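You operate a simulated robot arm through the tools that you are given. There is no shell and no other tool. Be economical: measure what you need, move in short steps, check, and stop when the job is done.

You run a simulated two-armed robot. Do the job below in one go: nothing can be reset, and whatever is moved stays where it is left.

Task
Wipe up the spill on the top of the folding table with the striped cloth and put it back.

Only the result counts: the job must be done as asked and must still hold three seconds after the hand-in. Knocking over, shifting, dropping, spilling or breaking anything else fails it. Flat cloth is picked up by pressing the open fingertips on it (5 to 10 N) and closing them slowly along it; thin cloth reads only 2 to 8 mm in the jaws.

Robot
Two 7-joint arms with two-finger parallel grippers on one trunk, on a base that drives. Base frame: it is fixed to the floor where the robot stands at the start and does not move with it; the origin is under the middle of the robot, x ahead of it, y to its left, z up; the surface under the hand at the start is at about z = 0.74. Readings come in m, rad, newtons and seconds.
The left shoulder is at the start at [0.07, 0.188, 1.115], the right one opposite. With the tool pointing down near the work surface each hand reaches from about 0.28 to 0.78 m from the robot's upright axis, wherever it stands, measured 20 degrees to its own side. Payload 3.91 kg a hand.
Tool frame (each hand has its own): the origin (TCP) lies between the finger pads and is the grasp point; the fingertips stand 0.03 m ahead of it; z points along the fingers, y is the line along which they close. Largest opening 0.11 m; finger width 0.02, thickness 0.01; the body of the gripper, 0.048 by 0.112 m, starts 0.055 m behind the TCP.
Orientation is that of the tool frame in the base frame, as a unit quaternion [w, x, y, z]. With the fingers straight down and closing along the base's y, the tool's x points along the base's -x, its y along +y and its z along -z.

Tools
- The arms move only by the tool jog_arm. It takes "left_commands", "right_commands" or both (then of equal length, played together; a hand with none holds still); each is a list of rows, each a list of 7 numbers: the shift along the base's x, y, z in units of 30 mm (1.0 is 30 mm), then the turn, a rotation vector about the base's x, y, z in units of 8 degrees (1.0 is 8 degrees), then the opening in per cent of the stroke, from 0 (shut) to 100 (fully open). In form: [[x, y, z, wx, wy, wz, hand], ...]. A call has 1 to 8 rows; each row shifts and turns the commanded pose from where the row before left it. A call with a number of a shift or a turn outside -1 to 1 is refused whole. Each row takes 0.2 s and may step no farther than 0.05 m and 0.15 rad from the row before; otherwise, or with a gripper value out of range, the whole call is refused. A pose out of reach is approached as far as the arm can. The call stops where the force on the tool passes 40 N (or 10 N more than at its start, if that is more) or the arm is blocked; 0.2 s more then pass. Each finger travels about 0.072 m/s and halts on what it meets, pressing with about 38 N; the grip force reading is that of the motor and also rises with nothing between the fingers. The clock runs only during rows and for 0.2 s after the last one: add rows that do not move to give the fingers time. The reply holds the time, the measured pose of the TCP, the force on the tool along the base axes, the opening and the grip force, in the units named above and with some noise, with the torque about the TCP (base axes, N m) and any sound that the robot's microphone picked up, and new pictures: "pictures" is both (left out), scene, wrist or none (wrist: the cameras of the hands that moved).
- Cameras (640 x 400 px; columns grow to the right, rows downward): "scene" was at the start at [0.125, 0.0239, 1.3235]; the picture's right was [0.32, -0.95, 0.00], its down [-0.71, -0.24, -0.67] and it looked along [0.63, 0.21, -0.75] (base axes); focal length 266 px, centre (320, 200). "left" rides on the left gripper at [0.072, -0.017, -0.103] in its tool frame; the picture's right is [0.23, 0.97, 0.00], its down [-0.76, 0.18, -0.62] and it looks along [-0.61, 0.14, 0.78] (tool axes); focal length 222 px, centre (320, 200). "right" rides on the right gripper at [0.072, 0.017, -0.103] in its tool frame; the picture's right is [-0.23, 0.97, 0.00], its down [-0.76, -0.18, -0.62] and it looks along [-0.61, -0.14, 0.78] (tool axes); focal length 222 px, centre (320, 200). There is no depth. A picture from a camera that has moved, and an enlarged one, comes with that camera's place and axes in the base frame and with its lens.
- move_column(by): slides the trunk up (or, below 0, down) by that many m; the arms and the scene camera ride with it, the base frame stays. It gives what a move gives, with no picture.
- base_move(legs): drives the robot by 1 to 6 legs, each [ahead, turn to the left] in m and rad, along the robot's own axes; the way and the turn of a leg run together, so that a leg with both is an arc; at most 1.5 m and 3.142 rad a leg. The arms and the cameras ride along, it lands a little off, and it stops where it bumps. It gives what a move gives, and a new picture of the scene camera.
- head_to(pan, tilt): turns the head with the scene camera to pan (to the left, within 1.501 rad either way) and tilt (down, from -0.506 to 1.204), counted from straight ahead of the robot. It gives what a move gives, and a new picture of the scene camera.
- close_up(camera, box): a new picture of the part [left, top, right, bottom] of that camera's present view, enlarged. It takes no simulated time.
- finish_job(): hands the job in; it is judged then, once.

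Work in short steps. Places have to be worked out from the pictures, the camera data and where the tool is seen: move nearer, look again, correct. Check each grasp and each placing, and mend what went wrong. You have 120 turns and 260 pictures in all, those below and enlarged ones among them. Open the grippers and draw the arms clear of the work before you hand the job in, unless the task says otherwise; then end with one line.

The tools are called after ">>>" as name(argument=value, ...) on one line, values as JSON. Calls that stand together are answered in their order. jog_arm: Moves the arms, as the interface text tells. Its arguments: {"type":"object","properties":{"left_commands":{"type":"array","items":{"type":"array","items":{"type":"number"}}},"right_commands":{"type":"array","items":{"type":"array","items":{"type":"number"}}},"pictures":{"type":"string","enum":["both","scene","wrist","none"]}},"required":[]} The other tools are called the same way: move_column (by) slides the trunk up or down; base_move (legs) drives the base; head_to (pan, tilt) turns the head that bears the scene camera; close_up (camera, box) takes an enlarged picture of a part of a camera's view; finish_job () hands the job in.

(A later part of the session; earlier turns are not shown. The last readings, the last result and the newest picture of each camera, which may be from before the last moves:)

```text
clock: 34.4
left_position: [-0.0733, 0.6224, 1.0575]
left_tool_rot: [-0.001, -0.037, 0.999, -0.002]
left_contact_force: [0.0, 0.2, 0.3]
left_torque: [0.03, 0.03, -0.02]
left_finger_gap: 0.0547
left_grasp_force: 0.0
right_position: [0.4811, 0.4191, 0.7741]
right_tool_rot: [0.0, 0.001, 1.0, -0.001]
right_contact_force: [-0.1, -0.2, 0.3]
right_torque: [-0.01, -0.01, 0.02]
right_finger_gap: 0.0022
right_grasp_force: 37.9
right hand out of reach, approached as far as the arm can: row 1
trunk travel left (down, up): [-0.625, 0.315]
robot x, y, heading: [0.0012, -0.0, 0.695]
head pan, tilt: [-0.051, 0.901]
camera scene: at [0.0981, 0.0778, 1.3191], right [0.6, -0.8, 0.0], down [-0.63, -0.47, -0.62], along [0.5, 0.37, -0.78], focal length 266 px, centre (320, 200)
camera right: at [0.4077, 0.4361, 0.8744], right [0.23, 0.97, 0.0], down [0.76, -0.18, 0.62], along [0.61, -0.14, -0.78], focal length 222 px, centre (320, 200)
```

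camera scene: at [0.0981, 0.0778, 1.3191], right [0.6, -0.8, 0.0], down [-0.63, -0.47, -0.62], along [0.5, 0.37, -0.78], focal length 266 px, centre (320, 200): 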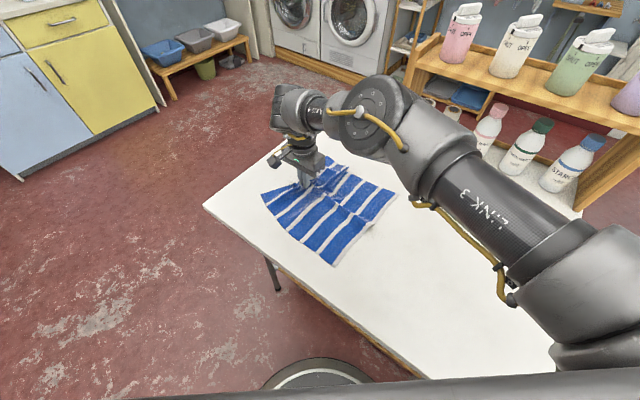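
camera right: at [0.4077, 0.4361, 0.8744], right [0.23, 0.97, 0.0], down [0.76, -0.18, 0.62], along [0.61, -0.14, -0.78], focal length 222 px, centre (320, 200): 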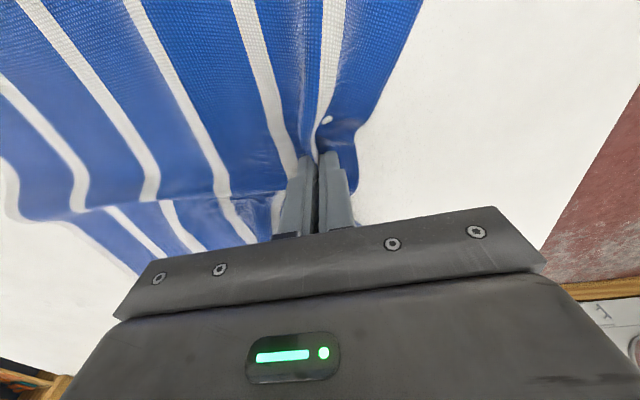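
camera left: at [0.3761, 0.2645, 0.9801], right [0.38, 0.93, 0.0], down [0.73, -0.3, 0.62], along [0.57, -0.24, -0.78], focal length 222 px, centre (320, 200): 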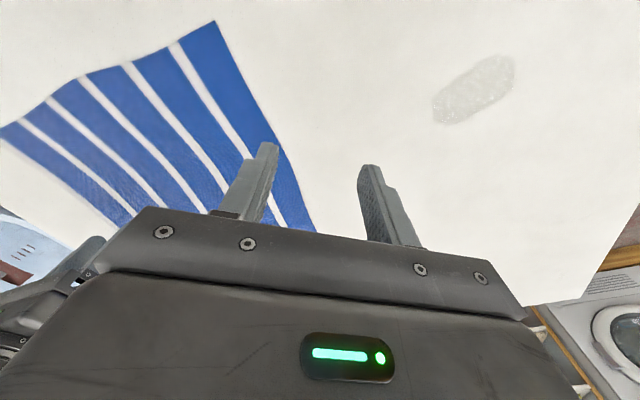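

The reach clip cost me contact force. I'll press again and wipe the x ≈ 0.505 lane, then the 0.46 lane.

>>> jog_arm(right_commands=[[0.3, -0.5, -0.08, 0, 0, 0, 0], [0.5, -0.5, -0.03, 0, 0, 0, 0], [0, -0.8, 0, 0, 0, 0, 0], [0, -0.8, 0, 0, 0, 0, 0], [-0.8, 0, 0, 0, 0, 0, 0], [-0.8, 0.2, 0, 0, 0, 0, 0], [0, 0.9, 0, 0, 0, 0, 0], [0, 0.9, 0, 0, 0, 0, 0]], pictures="wrist")

```text
clock: 36.2
left_position: [-0.075, 0.6175, 1.0599]
left_tool_rot: [0.001, -0.037, 0.999, 0.0]
left_contact_force: [-0.3, -0.3, 0.0]
left_torque: [-0.01, -0.01, 0.01]
left_finger_gap: 0.055
left_grasp_force: 0.0
right_position: [0.4551, 0.3979, 0.7703]
right_tool_rot: [0.001, 0.001, 1.0, 0.001]
right_contact_force: [0.0, -10.8, 30.1]
right_torque: [-0.32, -0.03, 0.04]
right_finger_gap: 0.0021
right_grasp_force: 38.3
trunk travel left (down, up): [-0.625, 0.315]
robot x, y, heading: [0.0022, 0.0005, 0.691]
head pan, tilt: [-0.051, 0.901]
camera right: at [0.3817, 0.4144, 0.8732], right [0.23, 0.97, 0.0], down [0.76, -0.18, 0.62], along [0.61, -0.14, -0.78], focal length 222 px, centre (320, 200)
```

right: 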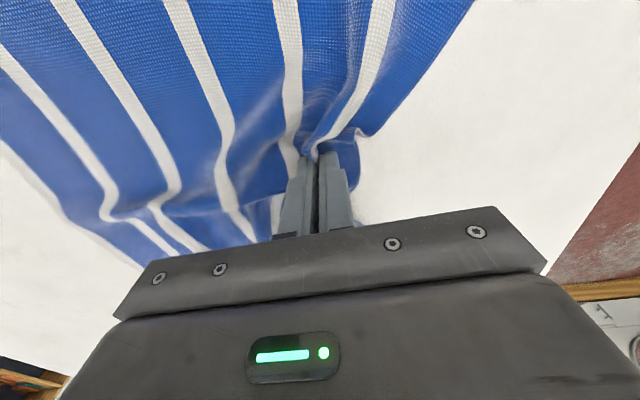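

That's 30 N, so I'll ease up a little and do one more set of strokes across all lanes.

>>> jog_arm(right_commands=[[0.3, 0.7, 0.03, 0, 0, 0, 0], [0.3, -0.8, 0, 0, 0, 0, 0], [0, -0.9, 0, 0, 0, 0, 0], [0, -0.9, 0, 0, 0, 0, 0], [0.7, 0, 0, 0, 0, 0, 0], [0, 0.8, 0, 0, 0, 0, 0], [0, 0.8, 0, 0, 0, 0, 0], [-0.3, 0.8, 0, 0, 0, 0, 0]], pictures="wrist")

>>> jog_arm(right_commands=[[0.3, -0.7, 0, 0, 0, 0, 0], [0.6, 0, 0, 0, 0, 0, 0], [0, -0.9, 0, 0, 0, 0, 0], [0, -0.9, 0, 0, 0, 0, 0], [0, 0.8, 0, 0, 0, 0, 0], [0, 0.8, 0, 0, 0, 0, 0], [-0.7, 0.6, 0, 0, 0, 0, 0]], pictures="wrist")

```text
clock: 38.0
left_position: [-0.0734, 0.6188, 1.0594]
left_tool_rot: [0.0, -0.038, 0.999, 0.0]
left_contact_force: [0.4, -0.5, -0.5]
left_torque: [-0.01, 0.02, -0.01]
left_finger_gap: 0.0552
left_grasp_force: 0.1
right_position: [0.4853, 0.4149, 0.7718]
right_tool_rot: [0.001, 0.002, 1.0, 0.001]
right_contact_force: [1.2, -5.7, 22.8]
right_torque: [-0.2, -0.04, 0.04]
right_finger_gap: 0.0023
right_grasp_force: 38.2
trunk travel left (down, up): [-0.625, 0.315]
robot x, y, heading: [-0.0016, 0.0004, 0.691]
head pan, tilt: [-0.051, 0.901]
camera right: at [0.4141, 0.43, 0.8733], right [0.23, 0.97, 0.0], down [0.76, -0.18, 0.63], along [0.61, -0.14, -0.78], focal length 222 px, centre (320, 200)
```

right: 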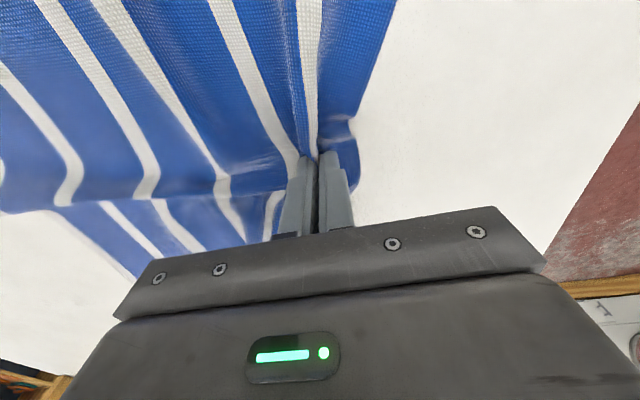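

```text
clock: 39.6
left_position: [-0.0733, 0.6194, 1.0587]
left_tool_rot: [-0.001, -0.038, 0.999, 0.0]
left_contact_force: [0.1, -0.1, 0.2]
left_torque: [-0.02, 0.01, -0.01]
left_finger_gap: 0.0551
left_grasp_force: 0.0
right_position: [0.4926, 0.4042, 0.7713]
right_tool_rot: [0.001, 0.001, 1.0, 0.0]
right_contact_force: [5.7, -4.2, 21.0]
right_torque: [-0.14, -0.16, 0.0]
right_finger_gap: 0.0022
right_grasp_force: 38.0
trunk travel left (down, up): [-0.625, 0.315]
robot x, y, heading: [-0.0021, -0.0023, 0.696]
head pan, tilt: [-0.051, 0.901]
camera right: at [0.4202, 0.4209, 0.8733], right [0.23, 0.97, 0.0], down [0.76, -0.18, 0.63], along [0.61, -0.14, -0.78], focal length 222 px, centre (320, 200)
```

right: 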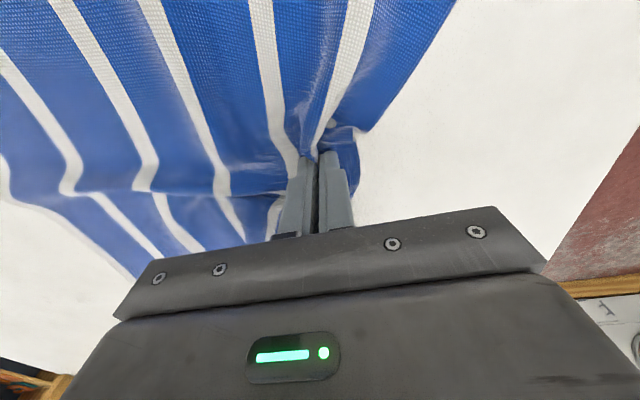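

Trailing edge is at y ≈ 0.21, x 0.33–0.62, so the cloth shifted about 0.33 m in y and not in x. I'll straighten it (x → 0.475), ease the force, and open slowly so the gather spreads flat again.

>>> jog_arm(right_commands=[[-0.5, 0.3, 0.02, 0, 0, 0, 0], [0, 0.2, 0.015, 0, 0, 0, 0], [0, 0, 0, 0, 0, 0, 10], [0, 0, 0, 0, 0, 0, 20], [0, 0, 0, 0, 0, 0, 30], [0, 0, 0, 0, 0, 0, 40], [0, 0, 0, 0, 0, 0, 50]], pictures="wrist")

>>> jog_arm(right_commands=[[0, 0, 0.3, 0, 0, 0, 50], [0, 0, 0.7, 0, 0, 0, 50], [0, 0, 0.9, 0, 0, 0, 50], [0, 0, 0.9, 0, 0, 0, 50], [0, 0, 0.9, 0, 0, 0, 50]])

```text
clock: 41.2
left_position: [-0.0722, 0.6194, 1.058]
left_tool_rot: [0.0, -0.038, 0.999, 0.0]
left_contact_force: [1.1, 0.0, -0.8]
left_torque: [-0.01, 0.02, -0.03]
left_finger_gap: 0.0551
left_grasp_force: 0.1
right_position: [0.4768, 0.4203, 0.771]
right_tool_rot: [0.0, 0.001, 1.0, 0.0]
right_contact_force: [-3.1, -2.3, 9.2]
right_torque: [0.05, 0.06, 0.0]
right_finger_gap: 0.0523
right_grasp_force: 0.0
trunk travel left (down, up): [-0.625, 0.315]
robot x, y, heading: [0.0014, 0.0003, 0.696]
head pan, tilt: [-0.051, 0.901]
camera right: at [0.4044, 0.4364, 0.8734], right [0.23, 0.97, 0.0], down [0.76, -0.18, 0.62], along [0.61, -0.14, -0.78], focal length 222 px, centre (320, 200)
```

right: 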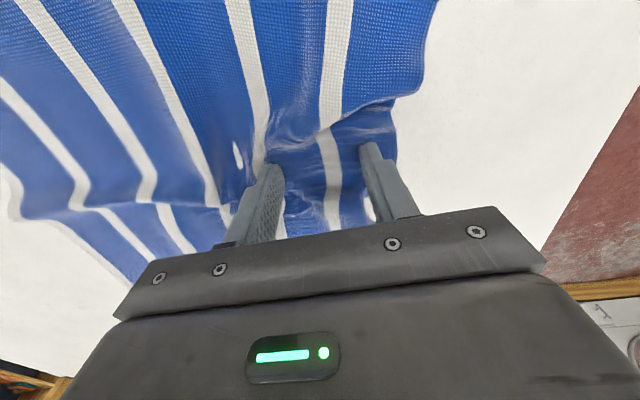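

```text
clock: 42.4
left_position: [-0.0733, 0.6208, 1.0583]
left_tool_rot: [0.0, -0.037, 0.999, 0.0]
left_contact_force: [-0.8, -0.1, -0.4]
left_torque: [0.04, -0.04, 0.0]
left_finger_gap: 0.0552
left_grasp_force: 0.2
right_position: [0.4759, 0.42, 0.8815]
right_tool_rot: [-0.001, 0.001, 1.0, 0.001]
right_contact_force: [-0.3, -0.1, 0.8]
right_torque: [-0.01, 0.0, -0.01]
right_finger_gap: 0.0549
right_grasp_force: 0.1
trunk travel left (down, up): [-0.625, 0.315]
robot x, y, heading: [-0.0028, -0.0036, 0.696]
head pan, tilt: [-0.051, 0.901]
camera scene: at [0.0987, 0.076, 1.3191], right [0.6, -0.8, 0.0], down [-0.63, -0.47, -0.62], along [0.5, 0.37, -0.78], focal length 266 px, centre (320, 200)
camera right: at [0.4044, 0.4375, 0.9841], right [0.23, 0.97, 0.0], down [0.76, -0.18, 0.62], along [0.61, -0.14, -0.78], focal length 222 px, centre (320, 200)
```

scene: 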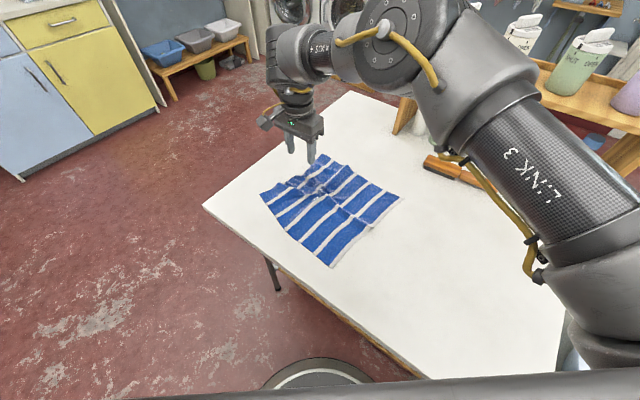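
right: 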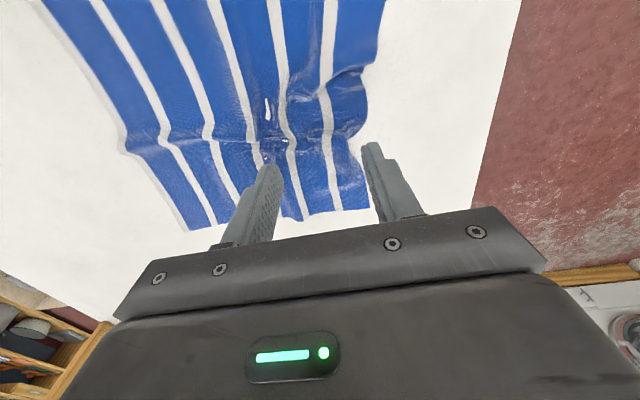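

Released, and the cloth is somewhat wrinkled but spread. Next I'll turn the base right 0.3 rad so the right hand can grip the trailing edge and pull the cloth back.

>>> base_move(legs=[[0, -0.3]])

```text
clock: 43.8
left_position: [0.1143, 0.614, 1.058]
left_tool_rot: [-0.001, 0.113, 0.994, -0.001]
left_contact_force: [-0.3, -0.2, 0.4]
left_torque: [0.01, -0.01, 0.0]
left_finger_gap: 0.0548
left_grasp_force: 0.0
right_position: [0.58, 0.261, 0.8818]
right_tool_rot: [0.0, 0.151, 0.989, 0.0]
right_contact_force: [-0.5, -0.5, -0.4]
right_torque: [0.03, -0.01, -0.01]
right_finger_gap: 0.055
right_grasp_force: 0.0
trunk travel left (down, up): [-0.625, 0.315]
robot x, y, heading: [0.0003, 0.0, 0.395]
head pan, tilt: [-0.051, 0.901]
camera scene: at [0.1177, 0.0438, 1.3191], right [0.34, -0.94, 0.0], down [-0.74, -0.26, -0.62], along [0.58, 0.21, -0.78], focal length 266 px, centre (320, 200)
```

scene: 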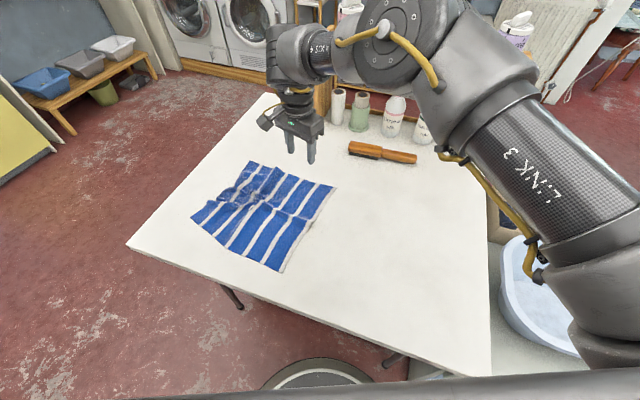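

The trailing edge midpoint is at about (0.463, 0.195). I'll move above (0.466, 0.24) and square up the yaw.

>>> jog_arm(right_commands=[[-0.63, -0.12, -0.4, 0, 0, 0.3, 50], [-0.63, -0.12, -0.4, 0, 0, 0.3, 50], [-0.63, -0.12, -0.4, 0, 0, 0.3, 50], [-0.63, -0.12, -0.45, 0, 0, 0.3, 50], [-0.63, -0.12, -0.45, 0, 0, 0.3, 50], [-0.63, -0.12, -0.45, 0, 0, 0.2, 50]])

```text
clock: 45.2
left_position: [0.115, 0.6147, 1.0594]
left_tool_rot: [-0.001, 0.112, 0.994, 0.0]
left_contact_force: [0.2, -0.1, -0.3]
left_torque: [0.03, -0.01, -0.03]
left_finger_gap: 0.055
left_grasp_force: 0.0
right_position: [0.4662, 0.2395, 0.8041]
right_tool_rot: [0.0, 0.032, 0.999, 0.0]
right_contact_force: [-0.4, -0.8, 0.2]
right_torque: [-0.02, -0.02, 0.02]
right_finger_gap: 0.0551
right_grasp_force: 0.2
trunk travel left (down, up): [-0.625, 0.315]
robot x, y, heading: [-0.0005, 0.0008, 0.393]
head pan, tilt: [-0.051, 0.901]
camera scene: at [0.1175, 0.0438, 1.3191], right [0.34, -0.94, 0.0], down [-0.74, -0.26, -0.62], along [0.59, 0.21, -0.78], focal length 266 px, centre (320, 200)
camera right: at [0.3955, 0.2601, 0.9072], right [0.29, 0.96, 0.0], down [0.75, -0.23, 0.62], along [0.6, -0.18, -0.78], focal length 222 px, centre (320, 200)
```

scene: 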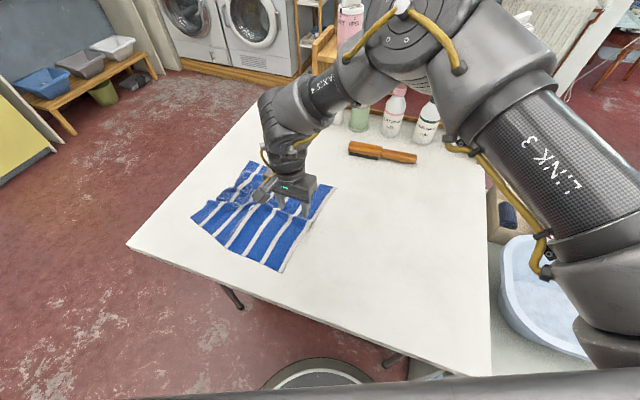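
right: 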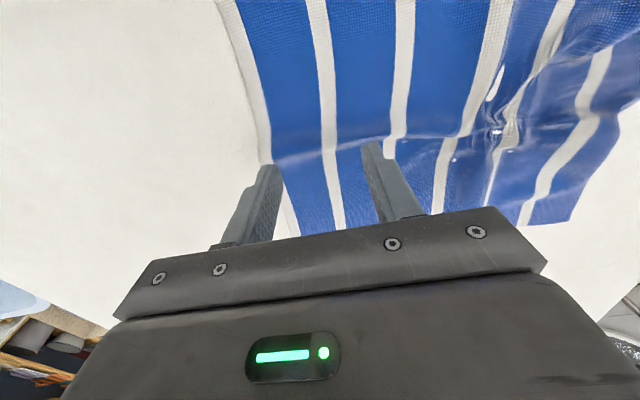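

The outer fingertip will land about 15 mm inside the edge. I'll lower to contact.

>>> jog_arm(right_commands=[[0, 0, -0.3, 0, 0, 0, 50], [0, 0, -0.3, 0, 0, 0, 50], [0, 0, -0.3, 0, 0, 0, 50], [0, 0, -0.1, 0, 0, 0, 50], [0, 0, -0.06, 0, 0, 0, 50]], pictures="none")

>>> jog_arm(right_commands=[[0, 0, -0.03, 0, 0, 0, 50]], pictures="none")

```text
clock: 46.4
left_position: [0.1158, 0.614, 1.0585]
left_tool_rot: [-0.001, 0.112, 0.994, -0.001]
left_contact_force: [0.5, -0.1, 0.4]
left_torque: [0.0, 0.01, 0.0]
left_finger_gap: 0.055
left_grasp_force: 0.0
right_position: [0.4671, 0.2393, 0.7735]
right_tool_rot: [0.0, 0.033, 0.999, 0.001]
right_contact_force: [-0.7, 0.9, 0.0]
right_torque: [-0.01, -0.01, 0.02]
right_finger_gap: 0.055
right_grasp_force: 0.0
trunk travel left (down, up): [-0.625, 0.315]
robot x, y, heading: [0.0012, 0.0023, 0.392]
head pan, tilt: [-0.051, 0.901]
```

```text
clock: 46.8
left_position: [0.1148, 0.6155, 1.059]
left_tool_rot: [-0.001, 0.113, 0.994, 0.0]
left_contact_force: [-1.3, -0.4, 0.2]
left_torque: [0.01, 0.0, 0.0]
left_finger_gap: 0.0551
left_grasp_force: 0.1
right_position: [0.4672, 0.2391, 0.772]
right_tool_rot: [-0.001, 0.033, 0.999, 0.001]
right_contact_force: [-0.6, 0.3, -0.9]
right_torque: [-0.04, -0.03, -0.04]
right_finger_gap: 0.055
right_grasp_force: 0.1
trunk travel left (down, up): [-0.625, 0.315]
robot x, y, heading: [-0.0008, -0.0008, 0.392]
head pan, tilt: [-0.051, 0.901]
```

>>> jog_arm(right_commands=[[0, 0, -0.06, 0, 0, 0, 50]], pictures="none")

```text
clock: 47.2
left_position: [0.1149, 0.6146, 1.0588]
left_tool_rot: [-0.001, 0.112, 0.994, -0.001]
left_contact_force: [-0.2, 0.0, -0.2]
left_torque: [0.02, -0.02, 0.01]
left_finger_gap: 0.0553
left_grasp_force: 0.1
right_position: [0.4677, 0.2387, 0.7705]
right_tool_rot: [0.001, 0.033, 0.999, 0.0]
right_contact_force: [1.0, -0.2, 4.9]
right_torque: [-0.09, -0.03, -0.01]
right_finger_gap: 0.0551
right_grasp_force: 0.0
trunk travel left (down, up): [-0.625, 0.315]
robot x, y, heading: [0.0023, 0.0006, 0.394]
head pan, tilt: [-0.051, 0.901]
```

5 N of contact. I'll press slightly more and close slowly.

>>> jog_arm(right_commands=[[0, 0, -0.015, 0, 0, 0, 45], [0, 0, 0, 0, 0, 0, 38], [0, 0, 0, 0, 0, 0, 31], [0, 0, 0, 0, 0, 0, 24], [0, 0, 0, 0, 0, 0, 17], [0, 0, 0, 0, 0, 0, 10], [0, 0, 0, 0, 0, 0, 4], [0, 0, 0, 0, 0, 0, 0]], pictures="none")

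>>> jog_arm(right_commands=[[0, 0, 0.1, 0, 0, 0, 0], [0, 0, 0.02, 0, 0, 0, 0]])

```text
clock: 49.0
left_position: [0.1145, 0.6138, 1.059]
left_tool_rot: [0.0, 0.112, 0.994, 0.0]
left_contact_force: [0.1, -0.4, 1.0]
left_torque: [0.0, -0.01, 0.02]
left_finger_gap: 0.0548
left_grasp_force: 0.0
right_position: [0.4665, 0.2394, 0.7702]
right_tool_rot: [0.0, 0.034, 0.999, 0.0]
right_contact_force: [0.5, 0.6, 16.8]
right_torque: [-0.05, 0.02, -0.02]
right_finger_gap: 0.0022
right_grasp_force: 38.1
trunk travel left (down, up): [-0.625, 0.315]
robot x, y, heading: [0.0007, -0.0002, 0.395]
head pan, tilt: [-0.051, 0.901]
```

```text
clock: 49.6
left_position: [0.1142, 0.6139, 1.0577]
left_tool_rot: [0.0, 0.113, 0.994, -0.001]
left_contact_force: [0.4, -0.4, 0.4]
left_torque: [0.01, -0.03, 0.02]
left_finger_gap: 0.055
left_grasp_force: 0.0
right_position: [0.4663, 0.2395, 0.7724]
right_tool_rot: [-0.001, 0.032, 0.999, -0.001]
right_contact_force: [-0.4, -0.6, 0.8]
right_torque: [0.01, -0.01, 0.0]
right_finger_gap: 0.0021
right_grasp_force: 38.0
trunk travel left (down, up): [-0.625, 0.315]
robot x, y, heading: [-0.0012, 0.0012, 0.397]
head pan, tilt: [-0.051, 0.901]
camera scene: at [0.1175, 0.0435, 1.3189], right [0.34, -0.94, 0.0], down [-0.74, -0.26, -0.62], along [0.59, 0.21, -0.78], focal length 266 px, centre (320, 200)
camera right: at [0.3955, 0.26, 0.8753], right [0.29, 0.96, 0.0], down [0.75, -0.23, 0.62], along [0.6, -0.18, -0.78], focal length 222 px, centre (320, 200)
```

scene: 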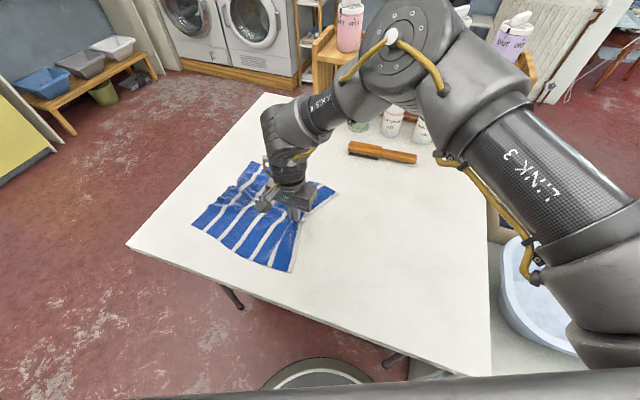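
right: 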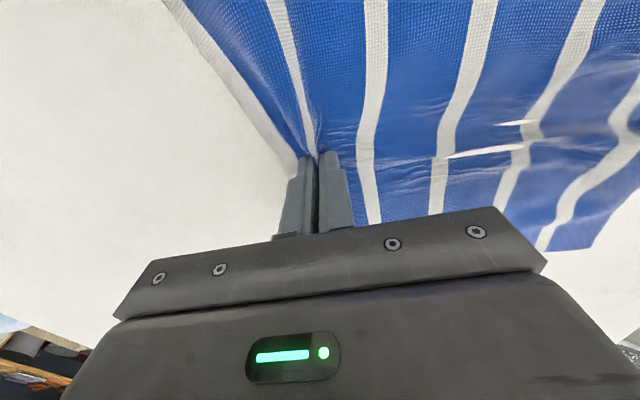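

Gripped. I'll pull toward -y.

>>> jog_arm(right_commands=[[0, -0.5, 0.03, 0, 0, 0, 0], [0.04, -0.75, 0, 0, 0, 0, 0], [0.04, -0.75, 0, 0, 0, 0, 0], [0.04, -0.75, 0, 0, 0, 0, 0], [0.04, -0.75, 0, 0, 0, 0, 0], [0.04, -0.75, 0, 0, 0, 0, 0], [0.04, -0.75, 0, 0, 0, 0, 0], [0.04, -0.75, 0, 0, 0, 0, 0]])

```text
clock: 51.4
left_position: [0.1156, 0.614, 1.059]
left_tool_rot: [-0.001, 0.112, 0.994, -0.001]
left_contact_force: [0.2, -0.1, -0.2]
left_torque: [0.05, 0.01, -0.01]
left_finger_gap: 0.0551
left_grasp_force: 0.0
right_position: [0.4763, 0.067, 0.7747]
right_tool_rot: [-0.001, 0.032, 0.999, 0.001]
right_contact_force: [-1.3, -0.8, 0.2]
right_torque: [-0.01, 0.04, 0.0]
right_finger_gap: 0.0023
right_grasp_force: 37.8
trunk travel left (down, up): [-0.625, 0.315]
robot x, y, heading: [0.0008, 0.0002, 0.392]
head pan, tilt: [-0.051, 0.901]
camera scene: at [0.1182, 0.0425, 1.3191], right [0.34, -0.94, 0.0], down [-0.74, -0.26, -0.62], along [0.58, 0.21, -0.78], focal length 266 px, centre (320, 200)
camera right: at [0.4046, 0.0872, 0.8769], right [0.29, 0.96, 0.0], down [0.75, -0.23, 0.62], along [0.6, -0.18, -0.78], focal length 222 px, centre (320, 200)
```

scene: 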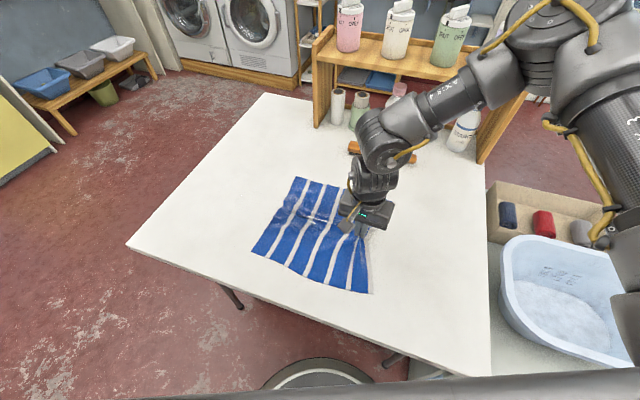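
right: 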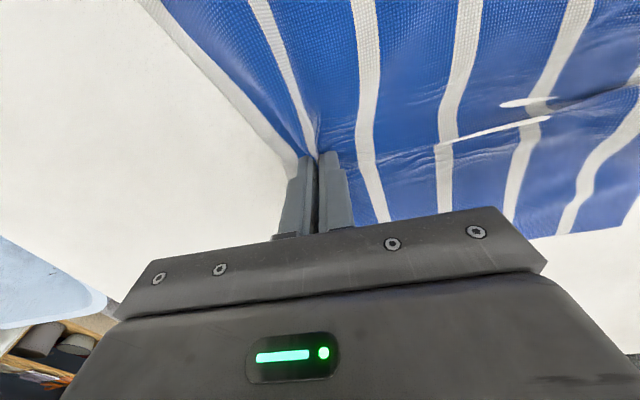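

Pulls nicely and the spill area looks clean. I'll turn the base right 0.25 rad with the cloth held, which carries the hand to y ≈ -0.05.

>>> base_move(legs=[[0, -0.25]])

```text
clock: 52.6
left_position: [0.2644, 0.5664, 1.059]
left_tool_rot: [-0.001, 0.237, 0.972, 0.0]
left_contact_force: [-0.2, -0.2, 0.7]
left_torque: [-0.03, 0.02, -0.03]
left_finger_gap: 0.0548
left_grasp_force: 0.1
right_position: [0.4773, -0.0541, 0.7754]
right_tool_rot: [0.0, 0.158, 0.987, 0.0]
right_contact_force: [0.0, 0.9, 0.4]
right_torque: [0.03, -0.02, 0.05]
right_finger_gap: 0.0023
right_grasp_force: 38.1
trunk travel left (down, up): [-0.625, 0.315]
robot x, y, heading: [0.0001, 0.0014, 0.141]
head pan, tilt: [-0.051, 0.901]
camera scene: at [0.1252, 0.0132, 1.3191], right [0.09, -1.0, 0.0], down [-0.78, -0.07, -0.62], along [0.62, 0.06, -0.78], focal length 266 px, centre (320, 200)
```

scene: 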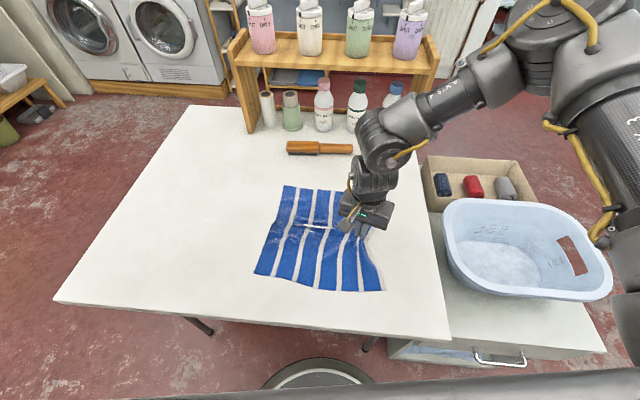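

The cloth is almost home, with left edge y ≈ 0.17–0.186 against the original 0.155–0.176. I'll unwind the yaw, pull another 12 mm, press, and open slowly to spread it.

>>> jog_arm(right_commands=[[-0.1, -0.1, 0, 0, 0, 0.5, 0], [-0.1, -0.2, 0, 0, 0, 0.5, 0], [0, -0.2, -0.05, 0, 0, 0.5, 0], [0, 0, -0.06, 0, 0, 0, 0], [0, 0, -0.04, 0, 0, 0, 0]])

```text
clock: 53.8
left_position: [0.2646, 0.5664, 1.0582]
left_tool_rot: [0.0, 0.236, 0.972, -0.001]
left_contact_force: [-0.3, -0.2, 0.1]
left_torque: [-0.01, 0.0, 0.04]
left_finger_gap: 0.0549
left_grasp_force: 0.0
right_position: [0.4715, -0.069, 0.7709]
right_tool_rot: [0.001, 0.054, 0.999, 0.0]
right_contact_force: [0.9, -1.4, 10.9]
right_torque: [-0.04, 0.0, -0.03]
right_finger_gap: 0.0024
right_grasp_force: 38.0
trunk travel left (down, up): [-0.625, 0.315]
robot x, y, heading: [0.002, 0.0001, 0.145]
head pan, tilt: [-0.051, 0.901]
camera scene: at [0.1242, 0.0127, 1.3194], right [0.09, -1.0, 0.0], down [-0.78, -0.07, -0.62], along [0.62, 0.06, -0.78], focal length 266 px, centre (320, 200)
camera right: at [0.4007, -0.0447, 0.8733], right [0.33, 0.94, 0.0], down [0.74, -0.26, 0.62], along [0.59, -0.21, -0.78], focal length 222 px, centre (320, 200)
```

scene: 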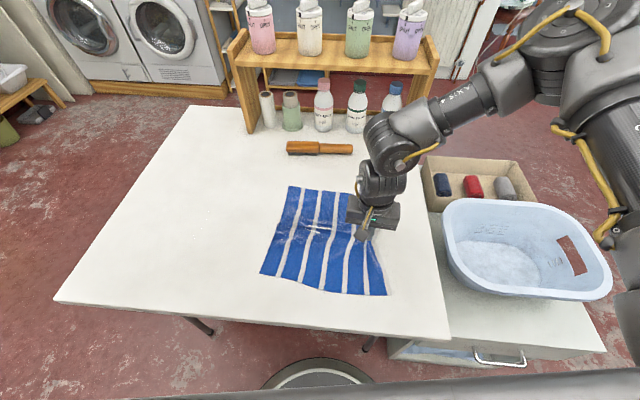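
right: 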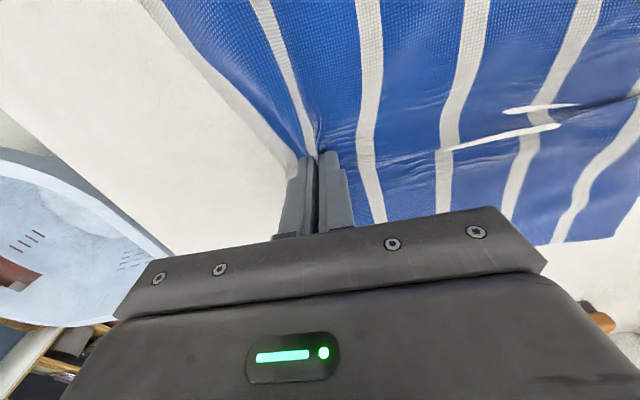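

Positioned. I'll open slowly under light pressure, then lift off.

>>> jog_arm(right_commands=[[0, 0, 0, 0, 0, 0, 8], [0, 0, 0, 0, 0, 0, 16], [0, 0, 0, 0, 0, 0, 24], [0, 0, 0, 0, 0, 0, 32], [0, 0, 0, 0, 0, 0, 40], [0, 0, 0, 0, 0, 0, 50], [0, 0, 0, 0, 0, 0, 50]], pictures="none")

>>> jog_arm(right_commands=[[0, 0, 0.3, 0, 0, 0, 50], [0, 0, 0.9, 0, 0, 0, 50], [0, 0, 0.9, 0, 0, 0, 50], [0.3, 0, 0.9, 0, 0, 0, 50], [0.3, 0, 0.9, 0, 0, 0, 50], [0.3, 0, 0.9, 0, 0, 0, 50], [0.3, 0, 0.9, 0, 0, 0, 50]])

```text
clock: 55.4
left_position: [0.2641, 0.5669, 1.0577]
left_tool_rot: [0.0, 0.235, 0.972, -0.001]
left_contact_force: [0.0, -0.1, -0.4]
left_torque: [-0.01, -0.02, 0.02]
left_finger_gap: 0.055
left_grasp_force: 0.1
right_position: [0.4705, -0.068, 0.7708]
right_tool_rot: [0.002, 0.054, 0.999, 0.0]
right_contact_force: [-0.3, 0.4, 20.5]
right_torque: [-0.13, -0.04, 0.0]
right_finger_gap: 0.0512
right_grasp_force: 0.1
trunk travel left (down, up): [-0.625, 0.315]
robot x, y, heading: [0.0033, -0.0, 0.138]
head pan, tilt: [-0.051, 0.901]
```

```text
clock: 57.0
left_position: [0.2651, 0.5662, 1.0575]
left_tool_rot: [0.0, 0.236, 0.972, 0.0]
left_contact_force: [0.5, 0.1, -0.1]
left_torque: [0.0, -0.01, 0.0]
left_finger_gap: 0.0549
left_grasp_force: 0.1
right_position: [0.5064, -0.0682, 0.9413]
right_tool_rot: [-0.001, 0.055, 0.999, -0.001]
right_contact_force: [0.1, 0.6, 1.4]
right_torque: [-0.02, -0.02, 0.0]
right_finger_gap: 0.055
right_grasp_force: 0.0
trunk travel left (down, up): [-0.625, 0.315]
robot x, y, heading: [-0.0001, 0.0008, 0.144]
head pan, tilt: [-0.051, 0.901]
camera scene: at [0.1248, 0.0129, 1.3191], right [0.09, -1.0, 0.0], down [-0.78, -0.07, -0.62], along [0.62, 0.06, -0.78], focal length 266 px, centre (320, 200)
camera right: at [0.4367, -0.0447, 1.0438], right [0.33, 0.94, 0.0], down [0.74, -0.26, 0.62], along [0.59, -0.21, -0.78], focal length 222 px, centre (320, 200)
```

scene: 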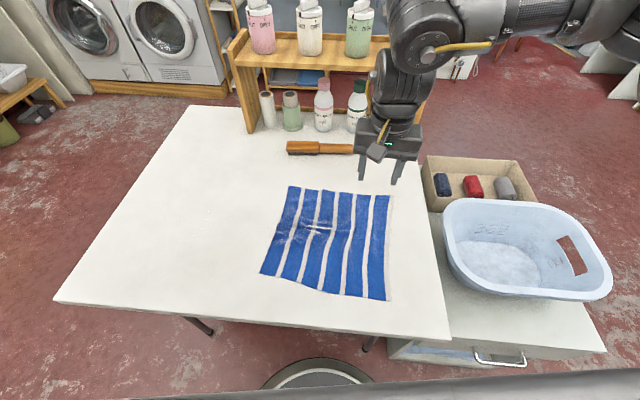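
right: 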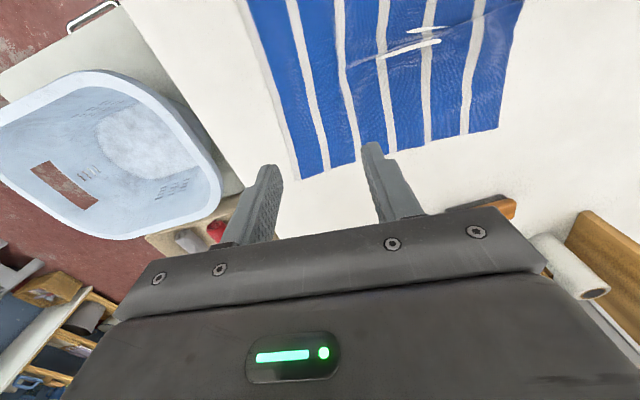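

The cloth is back within about 1–2 cm at every corner. I'll check the spill spot (around pixel (191, 220)) up close.

>>> close_up(camera="scene", box=[110, 160, 270, 260])

>>> close_up(camera="scene", box=[250, 175, 410, 310])

```text
4.00 times, centred on (190, 210) of scene
camera zoom: at [0.1248, 0.0129, 1.3191], right [0.09, -1.0, 0.0], down [-0.78, -0.07, -0.62], along [0.62, 0.06, -0.78], focal length 1064 px, centre (840, 160)
```

zoom: 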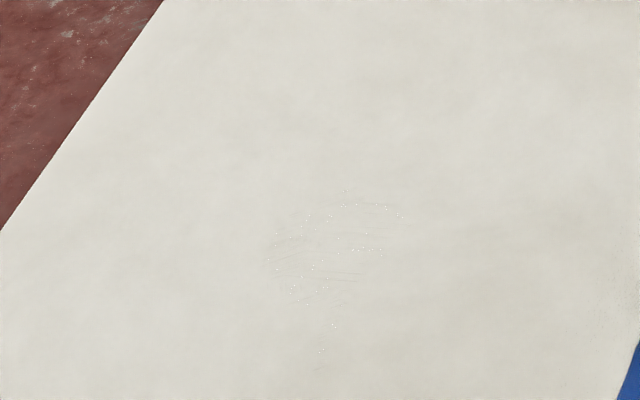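

```text
2.96 times, centred on (330, 242) of scene
camera zoom: at [0.1248, 0.0129, 1.3191], right [0.09, -1.0, 0.0], down [-0.78, -0.07, -0.62], along [0.62, 0.06, -0.78], focal length 788 px, centre (290, 74)
```

zoom: 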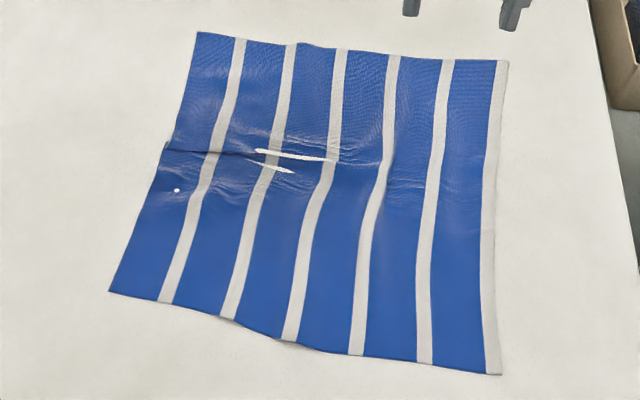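

There are faint specks left at the spill spot. I'll bring the left hand above it for a closer look with its wrist camera.

>>> jog_arm(left_commands=[[0.7, -0.5, -0.5, 0, 0, 0, 50], [0.7, -0.5, -0.5, 0, 0, 0, 50], [0.7, -0.5, -0.5, 0, 0, 0, 50], [0.7, -0.5, -0.5, 0, 0, 0, 50], [0.7, -0.5, -0.5, 0, 0, 0, 50], [0.7, -0.5, -0.5, 0, 0, 0, 50], [0.7, -0.3, -0.5, 0, 0, 0, 50]], pictures="wrist")

```text
clock: 58.6
left_position: [0.4133, 0.4654, 0.9538]
left_tool_rot: [-0.001, 0.236, 0.972, 0.0]
left_contact_force: [-0.9, 0.3, 0.4]
left_torque: [0.0, 0.03, 0.03]
left_finger_gap: 0.055
left_grasp_force: 0.0
right_position: [0.5086, -0.0679, 0.9403]
right_tool_rot: [-0.001, 0.054, 0.999, 0.0]
right_contact_force: [0.1, 0.0, -0.4]
right_torque: [0.0, 0.03, -0.01]
right_finger_gap: 0.055
right_grasp_force: 0.1
trunk travel left (down, up): [-0.625, 0.315]
robot x, y, heading: [0.0015, -0.0009, 0.14]
head pan, tilt: [-0.051, 0.901]
camera left: at [0.3416, 0.4839, 1.0566], right [0.25, 0.97, 0.0], down [0.76, -0.19, 0.62], along [0.6, -0.15, -0.78], focal length 222 px, centre (320, 200)
```

left: 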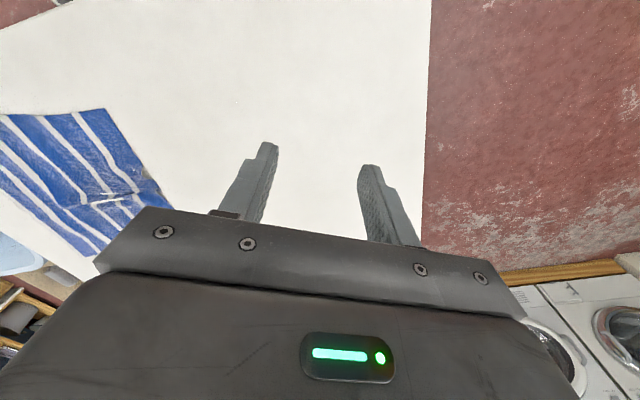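

>>> close_up(camera="left", box=[180, 60, 380, 185])

>>> close_up(camera="scene", box=[165, 195, 229, 235])

```text
3.20 times, centred on (280, 122) of left
camera zoom: at [0.3416, 0.4839, 1.0566], right [0.25, 0.97, 0.0], down [0.76, -0.19, 0.62], along [0.6, -0.15, -0.78], focal length 711 px, centre (448, 448)
```

zoom: 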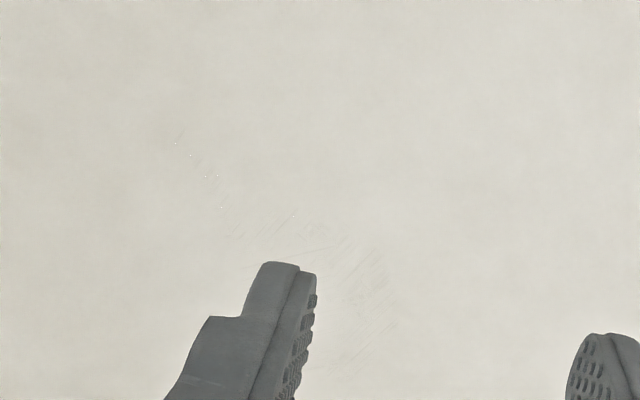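

```text
10.00 times, centred on (197, 215) of scene
camera zoom: at [0.1268, 0.0126, 1.3189], right [0.09, -1.0, 0.0], down [-0.78, -0.07, -0.62], along [0.62, 0.06, -0.78], focal length 2661 px, centre (1550, 50)
```

zoom: 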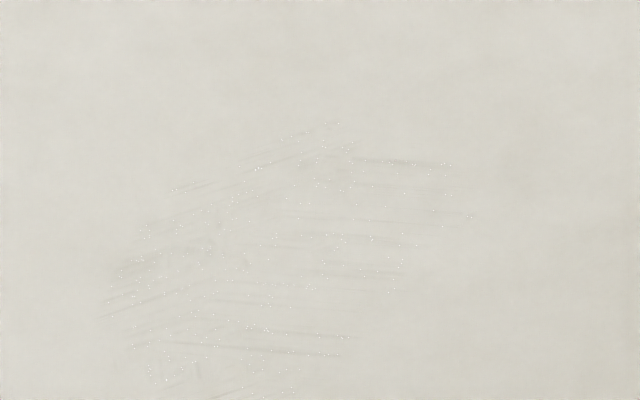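

Only faint streaks remain, but I can't tell how much residue is tolerated, so I'll do a second pass the same way. First I'll retract the left hand and turn the base left 0.4 rad.

>>> jog_arm(left_commands=[[-0.7, 0.3, 0.5, 0, 0, 0, 50], [-0.7, 0.5, 0.5, 0, 0, 0, 50], [-0.7, 0.5, 0.5, 0, 0, 0, 50], [-0.7, 0.5, 0.5, 0, 0, 0, 50], [-0.7, 0.5, 0.5, 0, 0, 0, 50], [-0.7, 0.5, 0.5, 0, 0, 0, 50], [-0.7, 0.5, 0.5, 0, 0, 0, 50]], pictures="none")

>>> base_move(legs=[[0, 0.4]])

```text
clock: 60.2
left_position: [0.2647, 0.5663, 1.0602]
left_tool_rot: [-0.002, 0.236, 0.972, 0.0]
left_contact_force: [0.1, -0.5, 0.5]
left_torque: [-0.01, 0.0, -0.01]
left_finger_gap: 0.0549
left_grasp_force: 0.0
right_position: [0.5059, -0.0698, 0.9412]
right_tool_rot: [0.0, 0.054, 0.999, 0.0]
right_contact_force: [-0.5, -0.1, 0.0]
right_torque: [0.0, -0.03, 0.04]
right_finger_gap: 0.055
right_grasp_force: 0.2
trunk travel left (down, up): [-0.625, 0.315]
robot x, y, heading: [0.0039, -0.0014, 0.139]
head pan, tilt: [-0.051, 0.901]
```

```text
clock: 61.8
left_position: [0.0215, 0.6234, 1.0582]
left_tool_rot: [-0.001, 0.037, 0.999, -0.001]
left_contact_force: [-0.7, -0.4, 0.7]
left_torque: [-0.02, 0.04, 0.02]
left_finger_gap: 0.055
left_grasp_force: 0.1
right_position: [0.4927, 0.1347, 0.9406]
right_tool_rot: [0.001, -0.146, 0.989, 0.0]
right_contact_force: [0.4, 0.6, 0.3]
right_torque: [0.0, -0.04, -0.03]
right_finger_gap: 0.055
right_grasp_force: 0.0
trunk travel left (down, up): [-0.625, 0.315]
robot x, y, heading: [-0.0028, 0.0021, 0.537]
head pan, tilt: [-0.051, 0.901]
camera scene: at [0.1095, 0.0607, 1.3191], right [0.47, -0.88, 0.0], down [-0.69, -0.37, -0.62], along [0.55, 0.29, -0.78], focal length 266 px, centre (320, 200)
```

scene: 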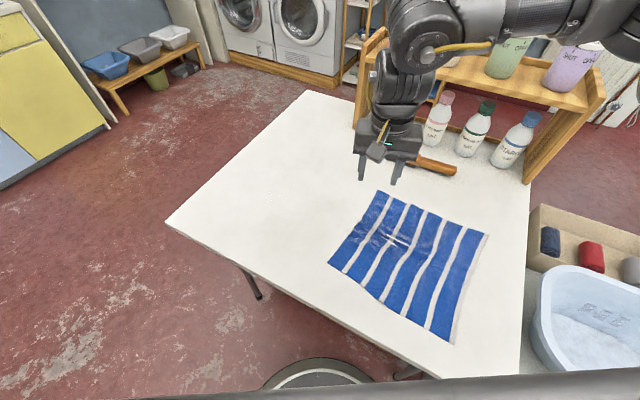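

Bottles, brush and cloth are all in place. I'll move over the left-edge grasp (0.472, 0.118) and lower.

>>> jog_arm(right_commands=[[-0.14, -0.11, -0.7, 0, 0, -0.42, 50], [-0.14, -0.11, -0.9, 0, 0, -0.42, 50], [-0.14, -0.11, -1, 0, 0, -0.42, 50], [-0.14, -0.11, -1, 0, 0, -0.42, 50], [-0.14, -0.11, -1, 0, 0, -0.42, 50], [0, 0, -0.5, 0, 0, 0, 50]], pictures="wrist")

```text
clock: 63.2
left_position: [0.0227, 0.6237, 1.0574]
left_tool_rot: [0.0, 0.038, 0.999, -0.001]
left_contact_force: [0.2, 0.7, 0.8]
left_torque: [-0.02, 0.0, -0.05]
left_finger_gap: 0.055
left_grasp_force: 0.0
right_position: [0.4737, 0.1177, 0.7855]
right_tool_rot: [0.0, 0.0, 1.0, 0.0]
right_contact_force: [-0.4, -0.2, 0.2]
right_torque: [-0.01, 0.01, 0.0]
right_finger_gap: 0.0551
right_grasp_force: 0.1
trunk travel left (down, up): [-0.625, 0.315]
robot x, y, heading: [0.0009, 0.0022, 0.543]
head pan, tilt: [-0.051, 0.901]
camera right: at [0.4014, 0.135, 0.8893], right [0.23, 0.97, 0.0], down [0.76, -0.18, 0.62], along [0.61, -0.14, -0.78], focal length 222 px, centre (320, 200)
```

right: 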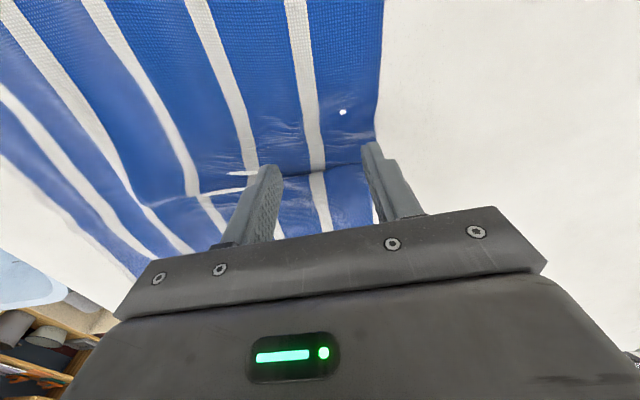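

The outer finger is only about 7 mm inside the edge, so I'll shift 9 mm inward and lower to contact.

>>> jog_arm(right_commands=[[0, -0.3, -0.2, 0, 0, 0, 50], [0, 0, -0.2, 0, 0, 0, 50], [0, 0, -0.07, 0, 0, 0, 50]], pictures="none")

>>> jog_arm(right_commands=[[0, 0, -0.04, 0, 0, 0, 50]], pictures="none")

```text
clock: 64.0
left_position: [0.0228, 0.6222, 1.0583]
left_tool_rot: [-0.001, 0.037, 0.999, 0.0]
left_contact_force: [0.6, -0.4, 0.1]
left_torque: [-0.01, 0.04, -0.02]
left_finger_gap: 0.0548
left_grasp_force: 0.1
right_position: [0.4726, 0.1093, 0.7739]
right_tool_rot: [0.0, 0.0, 1.0, 0.0]
right_contact_force: [-0.8, 0.2, 0.2]
right_torque: [-0.01, -0.01, 0.0]
right_finger_gap: 0.0551
right_grasp_force: 0.1
trunk travel left (down, up): [-0.625, 0.315]
robot x, y, heading: [0.0018, 0.0012, 0.541]
head pan, tilt: [-0.051, 0.901]
```

```text
clock: 64.4
left_position: [0.0229, 0.6226, 1.0599]
left_tool_rot: [0.0, 0.037, 0.999, -0.001]
left_contact_force: [0.0, -0.6, -0.6]
left_torque: [-0.04, 0.03, 0.0]
left_finger_gap: 0.0551
left_grasp_force: 0.1
right_position: [0.4731, 0.1089, 0.7737]
right_tool_rot: [-0.001, 0.0, 1.0, 0.0]
right_contact_force: [0.0, 0.1, -0.3]
right_torque: [0.01, -0.02, 0.0]
right_finger_gap: 0.0549
right_grasp_force: 0.1
trunk travel left (down, up): [-0.625, 0.315]
robot x, y, heading: [-0.0046, 0.001, 0.543]
head pan, tilt: [-0.051, 0.901]
```

>>> jog_arm(right_commands=[[0, 0, -0.05, 0, 0, 0, 50]], pictures="none")

>>> jog_arm(right_commands=[[0, 0, -0.04, 0, 0, 0, 50]], pictures="none")

```text
clock: 64.8
left_position: [0.0214, 0.6239, 1.0587]
left_tool_rot: [-0.001, 0.037, 0.999, 0.0]
left_contact_force: [-0.4, -0.8, -0.2]
left_torque: [0.01, 0.0, -0.01]
left_finger_gap: 0.0549
left_grasp_force: 0.0
right_position: [0.474, 0.1097, 0.7723]
right_tool_rot: [0.0, 0.0, 1.0, 0.0]
right_contact_force: [-0.6, -1.2, 1.2]
right_torque: [0.07, 0.01, -0.03]
right_finger_gap: 0.055
right_grasp_force: 0.8
trunk travel left (down, up): [-0.625, 0.315]
robot x, y, heading: [0.0024, 0.0005, 0.543]
head pan, tilt: [-0.051, 0.901]
```

```text
clock: 65.2
left_position: [0.0218, 0.6242, 1.0594]
left_tool_rot: [-0.001, 0.037, 0.999, -0.001]
left_contact_force: [0.9, -0.6, 0.0]
left_torque: [-0.01, -0.01, 0.02]
left_finger_gap: 0.0549
left_grasp_force: 0.0
right_position: [0.4733, 0.1092, 0.7716]
right_tool_rot: [0.0, 0.001, 1.0, 0.0]
right_contact_force: [1.9, -0.6, 11.8]
right_torque: [0.12, -0.02, 0.03]
right_finger_gap: 0.0551
right_grasp_force: 0.1
trunk travel left (down, up): [-0.625, 0.315]
robot x, y, heading: [0.0016, 0.0016, 0.541]
head pan, tilt: [-0.051, 0.901]
```

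12 N of contact. I'll ease slightly, close slowly, then lift a few mm.

>>> jog_arm(right_commands=[[0, 0, 0.012, 0, 0, 0, 45], [0, 0, 0, 0, 0, 0, 38], [0, 0, 0, 0, 0, 0, 31], [0, 0, 0, 0, 0, 0, 24], [0, 0, 0, 0, 0, 0, 17], [0, 0, 0, 0, 0, 0, 10], [0, 0, 0, 0, 0, 0, 4], [0, 0, 0, 0, 0, 0, 0]], pictures="none")

>>> jog_arm(right_commands=[[0, 0, 0, 0, 0, 0, 0], [0, 0, 0.1, 0, 0, 0, 0], [0, 0.5, 0, 0, 0, 0, 0], [0, 0.6, 0, 0, 0, 0, 0], [0, 0.6, 0, 0, 0, 0, 0], [0, 0.6, 0, 0, 0, 0, 0], [0, 0.6, 0, 0, 0, 0, 0], [0, 0.6, 0, 0, 0, 0, 0]])

```text
clock: 67.0
left_position: [0.0214, 0.6237, 1.0591]
left_tool_rot: [0.0, 0.038, 0.999, -0.001]
left_contact_force: [0.0, 0.1, -0.8]
left_torque: [0.01, -0.02, 0.0]
left_finger_gap: 0.055
left_grasp_force: 0.1
right_position: [0.4722, 0.1089, 0.7706]
right_tool_rot: [0.0, 0.0, 1.0, 0.0]
right_contact_force: [-1.5, 1.5, 11.9]
right_torque: [0.13, -0.03, -0.02]
right_finger_gap: 0.002
right_grasp_force: 38.2
trunk travel left (down, up): [-0.625, 0.315]
robot x, y, heading: [0.0038, 0.0003, 0.544]
head pan, tilt: [-0.051, 0.901]
```

```text
clock: 68.8
left_position: [0.0217, 0.6246, 1.0582]
left_tool_rot: [-0.001, 0.038, 0.999, -0.002]
left_contact_force: [0.0, -0.1, -0.8]
left_torque: [-0.02, 0.02, -0.01]
left_finger_gap: 0.0547
left_grasp_force: 0.1
right_position: [0.4734, 0.2146, 0.7725]
right_tool_rot: [0.0, 0.001, 1.0, 0.0]
right_contact_force: [0.5, -0.2, -0.4]
right_torque: [0.01, 0.01, -0.01]
right_finger_gap: 0.0021
right_grasp_force: 38.2
trunk travel left (down, up): [-0.625, 0.315]
robot x, y, heading: [0.0, -0.0031, 0.544]
head pan, tilt: [-0.051, 0.901]
camera scene: at [0.1095, 0.0614, 1.319], right [0.47, -0.88, 0.0], down [-0.69, -0.37, -0.62], along [0.55, 0.29, -0.78], focal length 266 px, centre (320, 200)
camera right: at [0.3999, 0.2313, 0.875], right [0.23, 0.97, 0.0], down [0.76, -0.18, 0.62], along [0.61, -0.14, -0.78], focal length 222 px, centre (320, 200)
```

scene: 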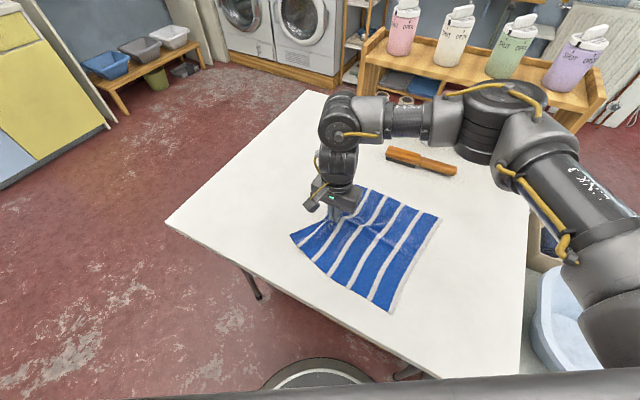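
right: 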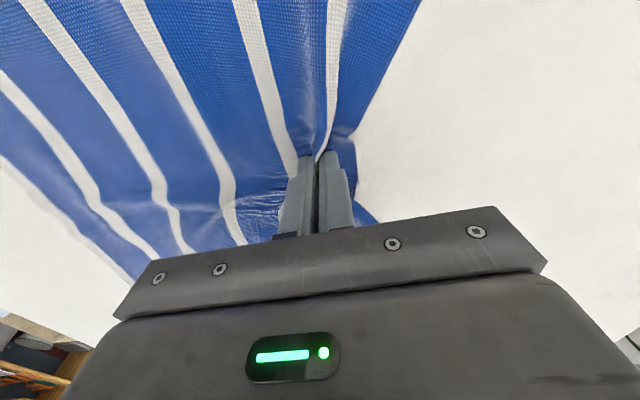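

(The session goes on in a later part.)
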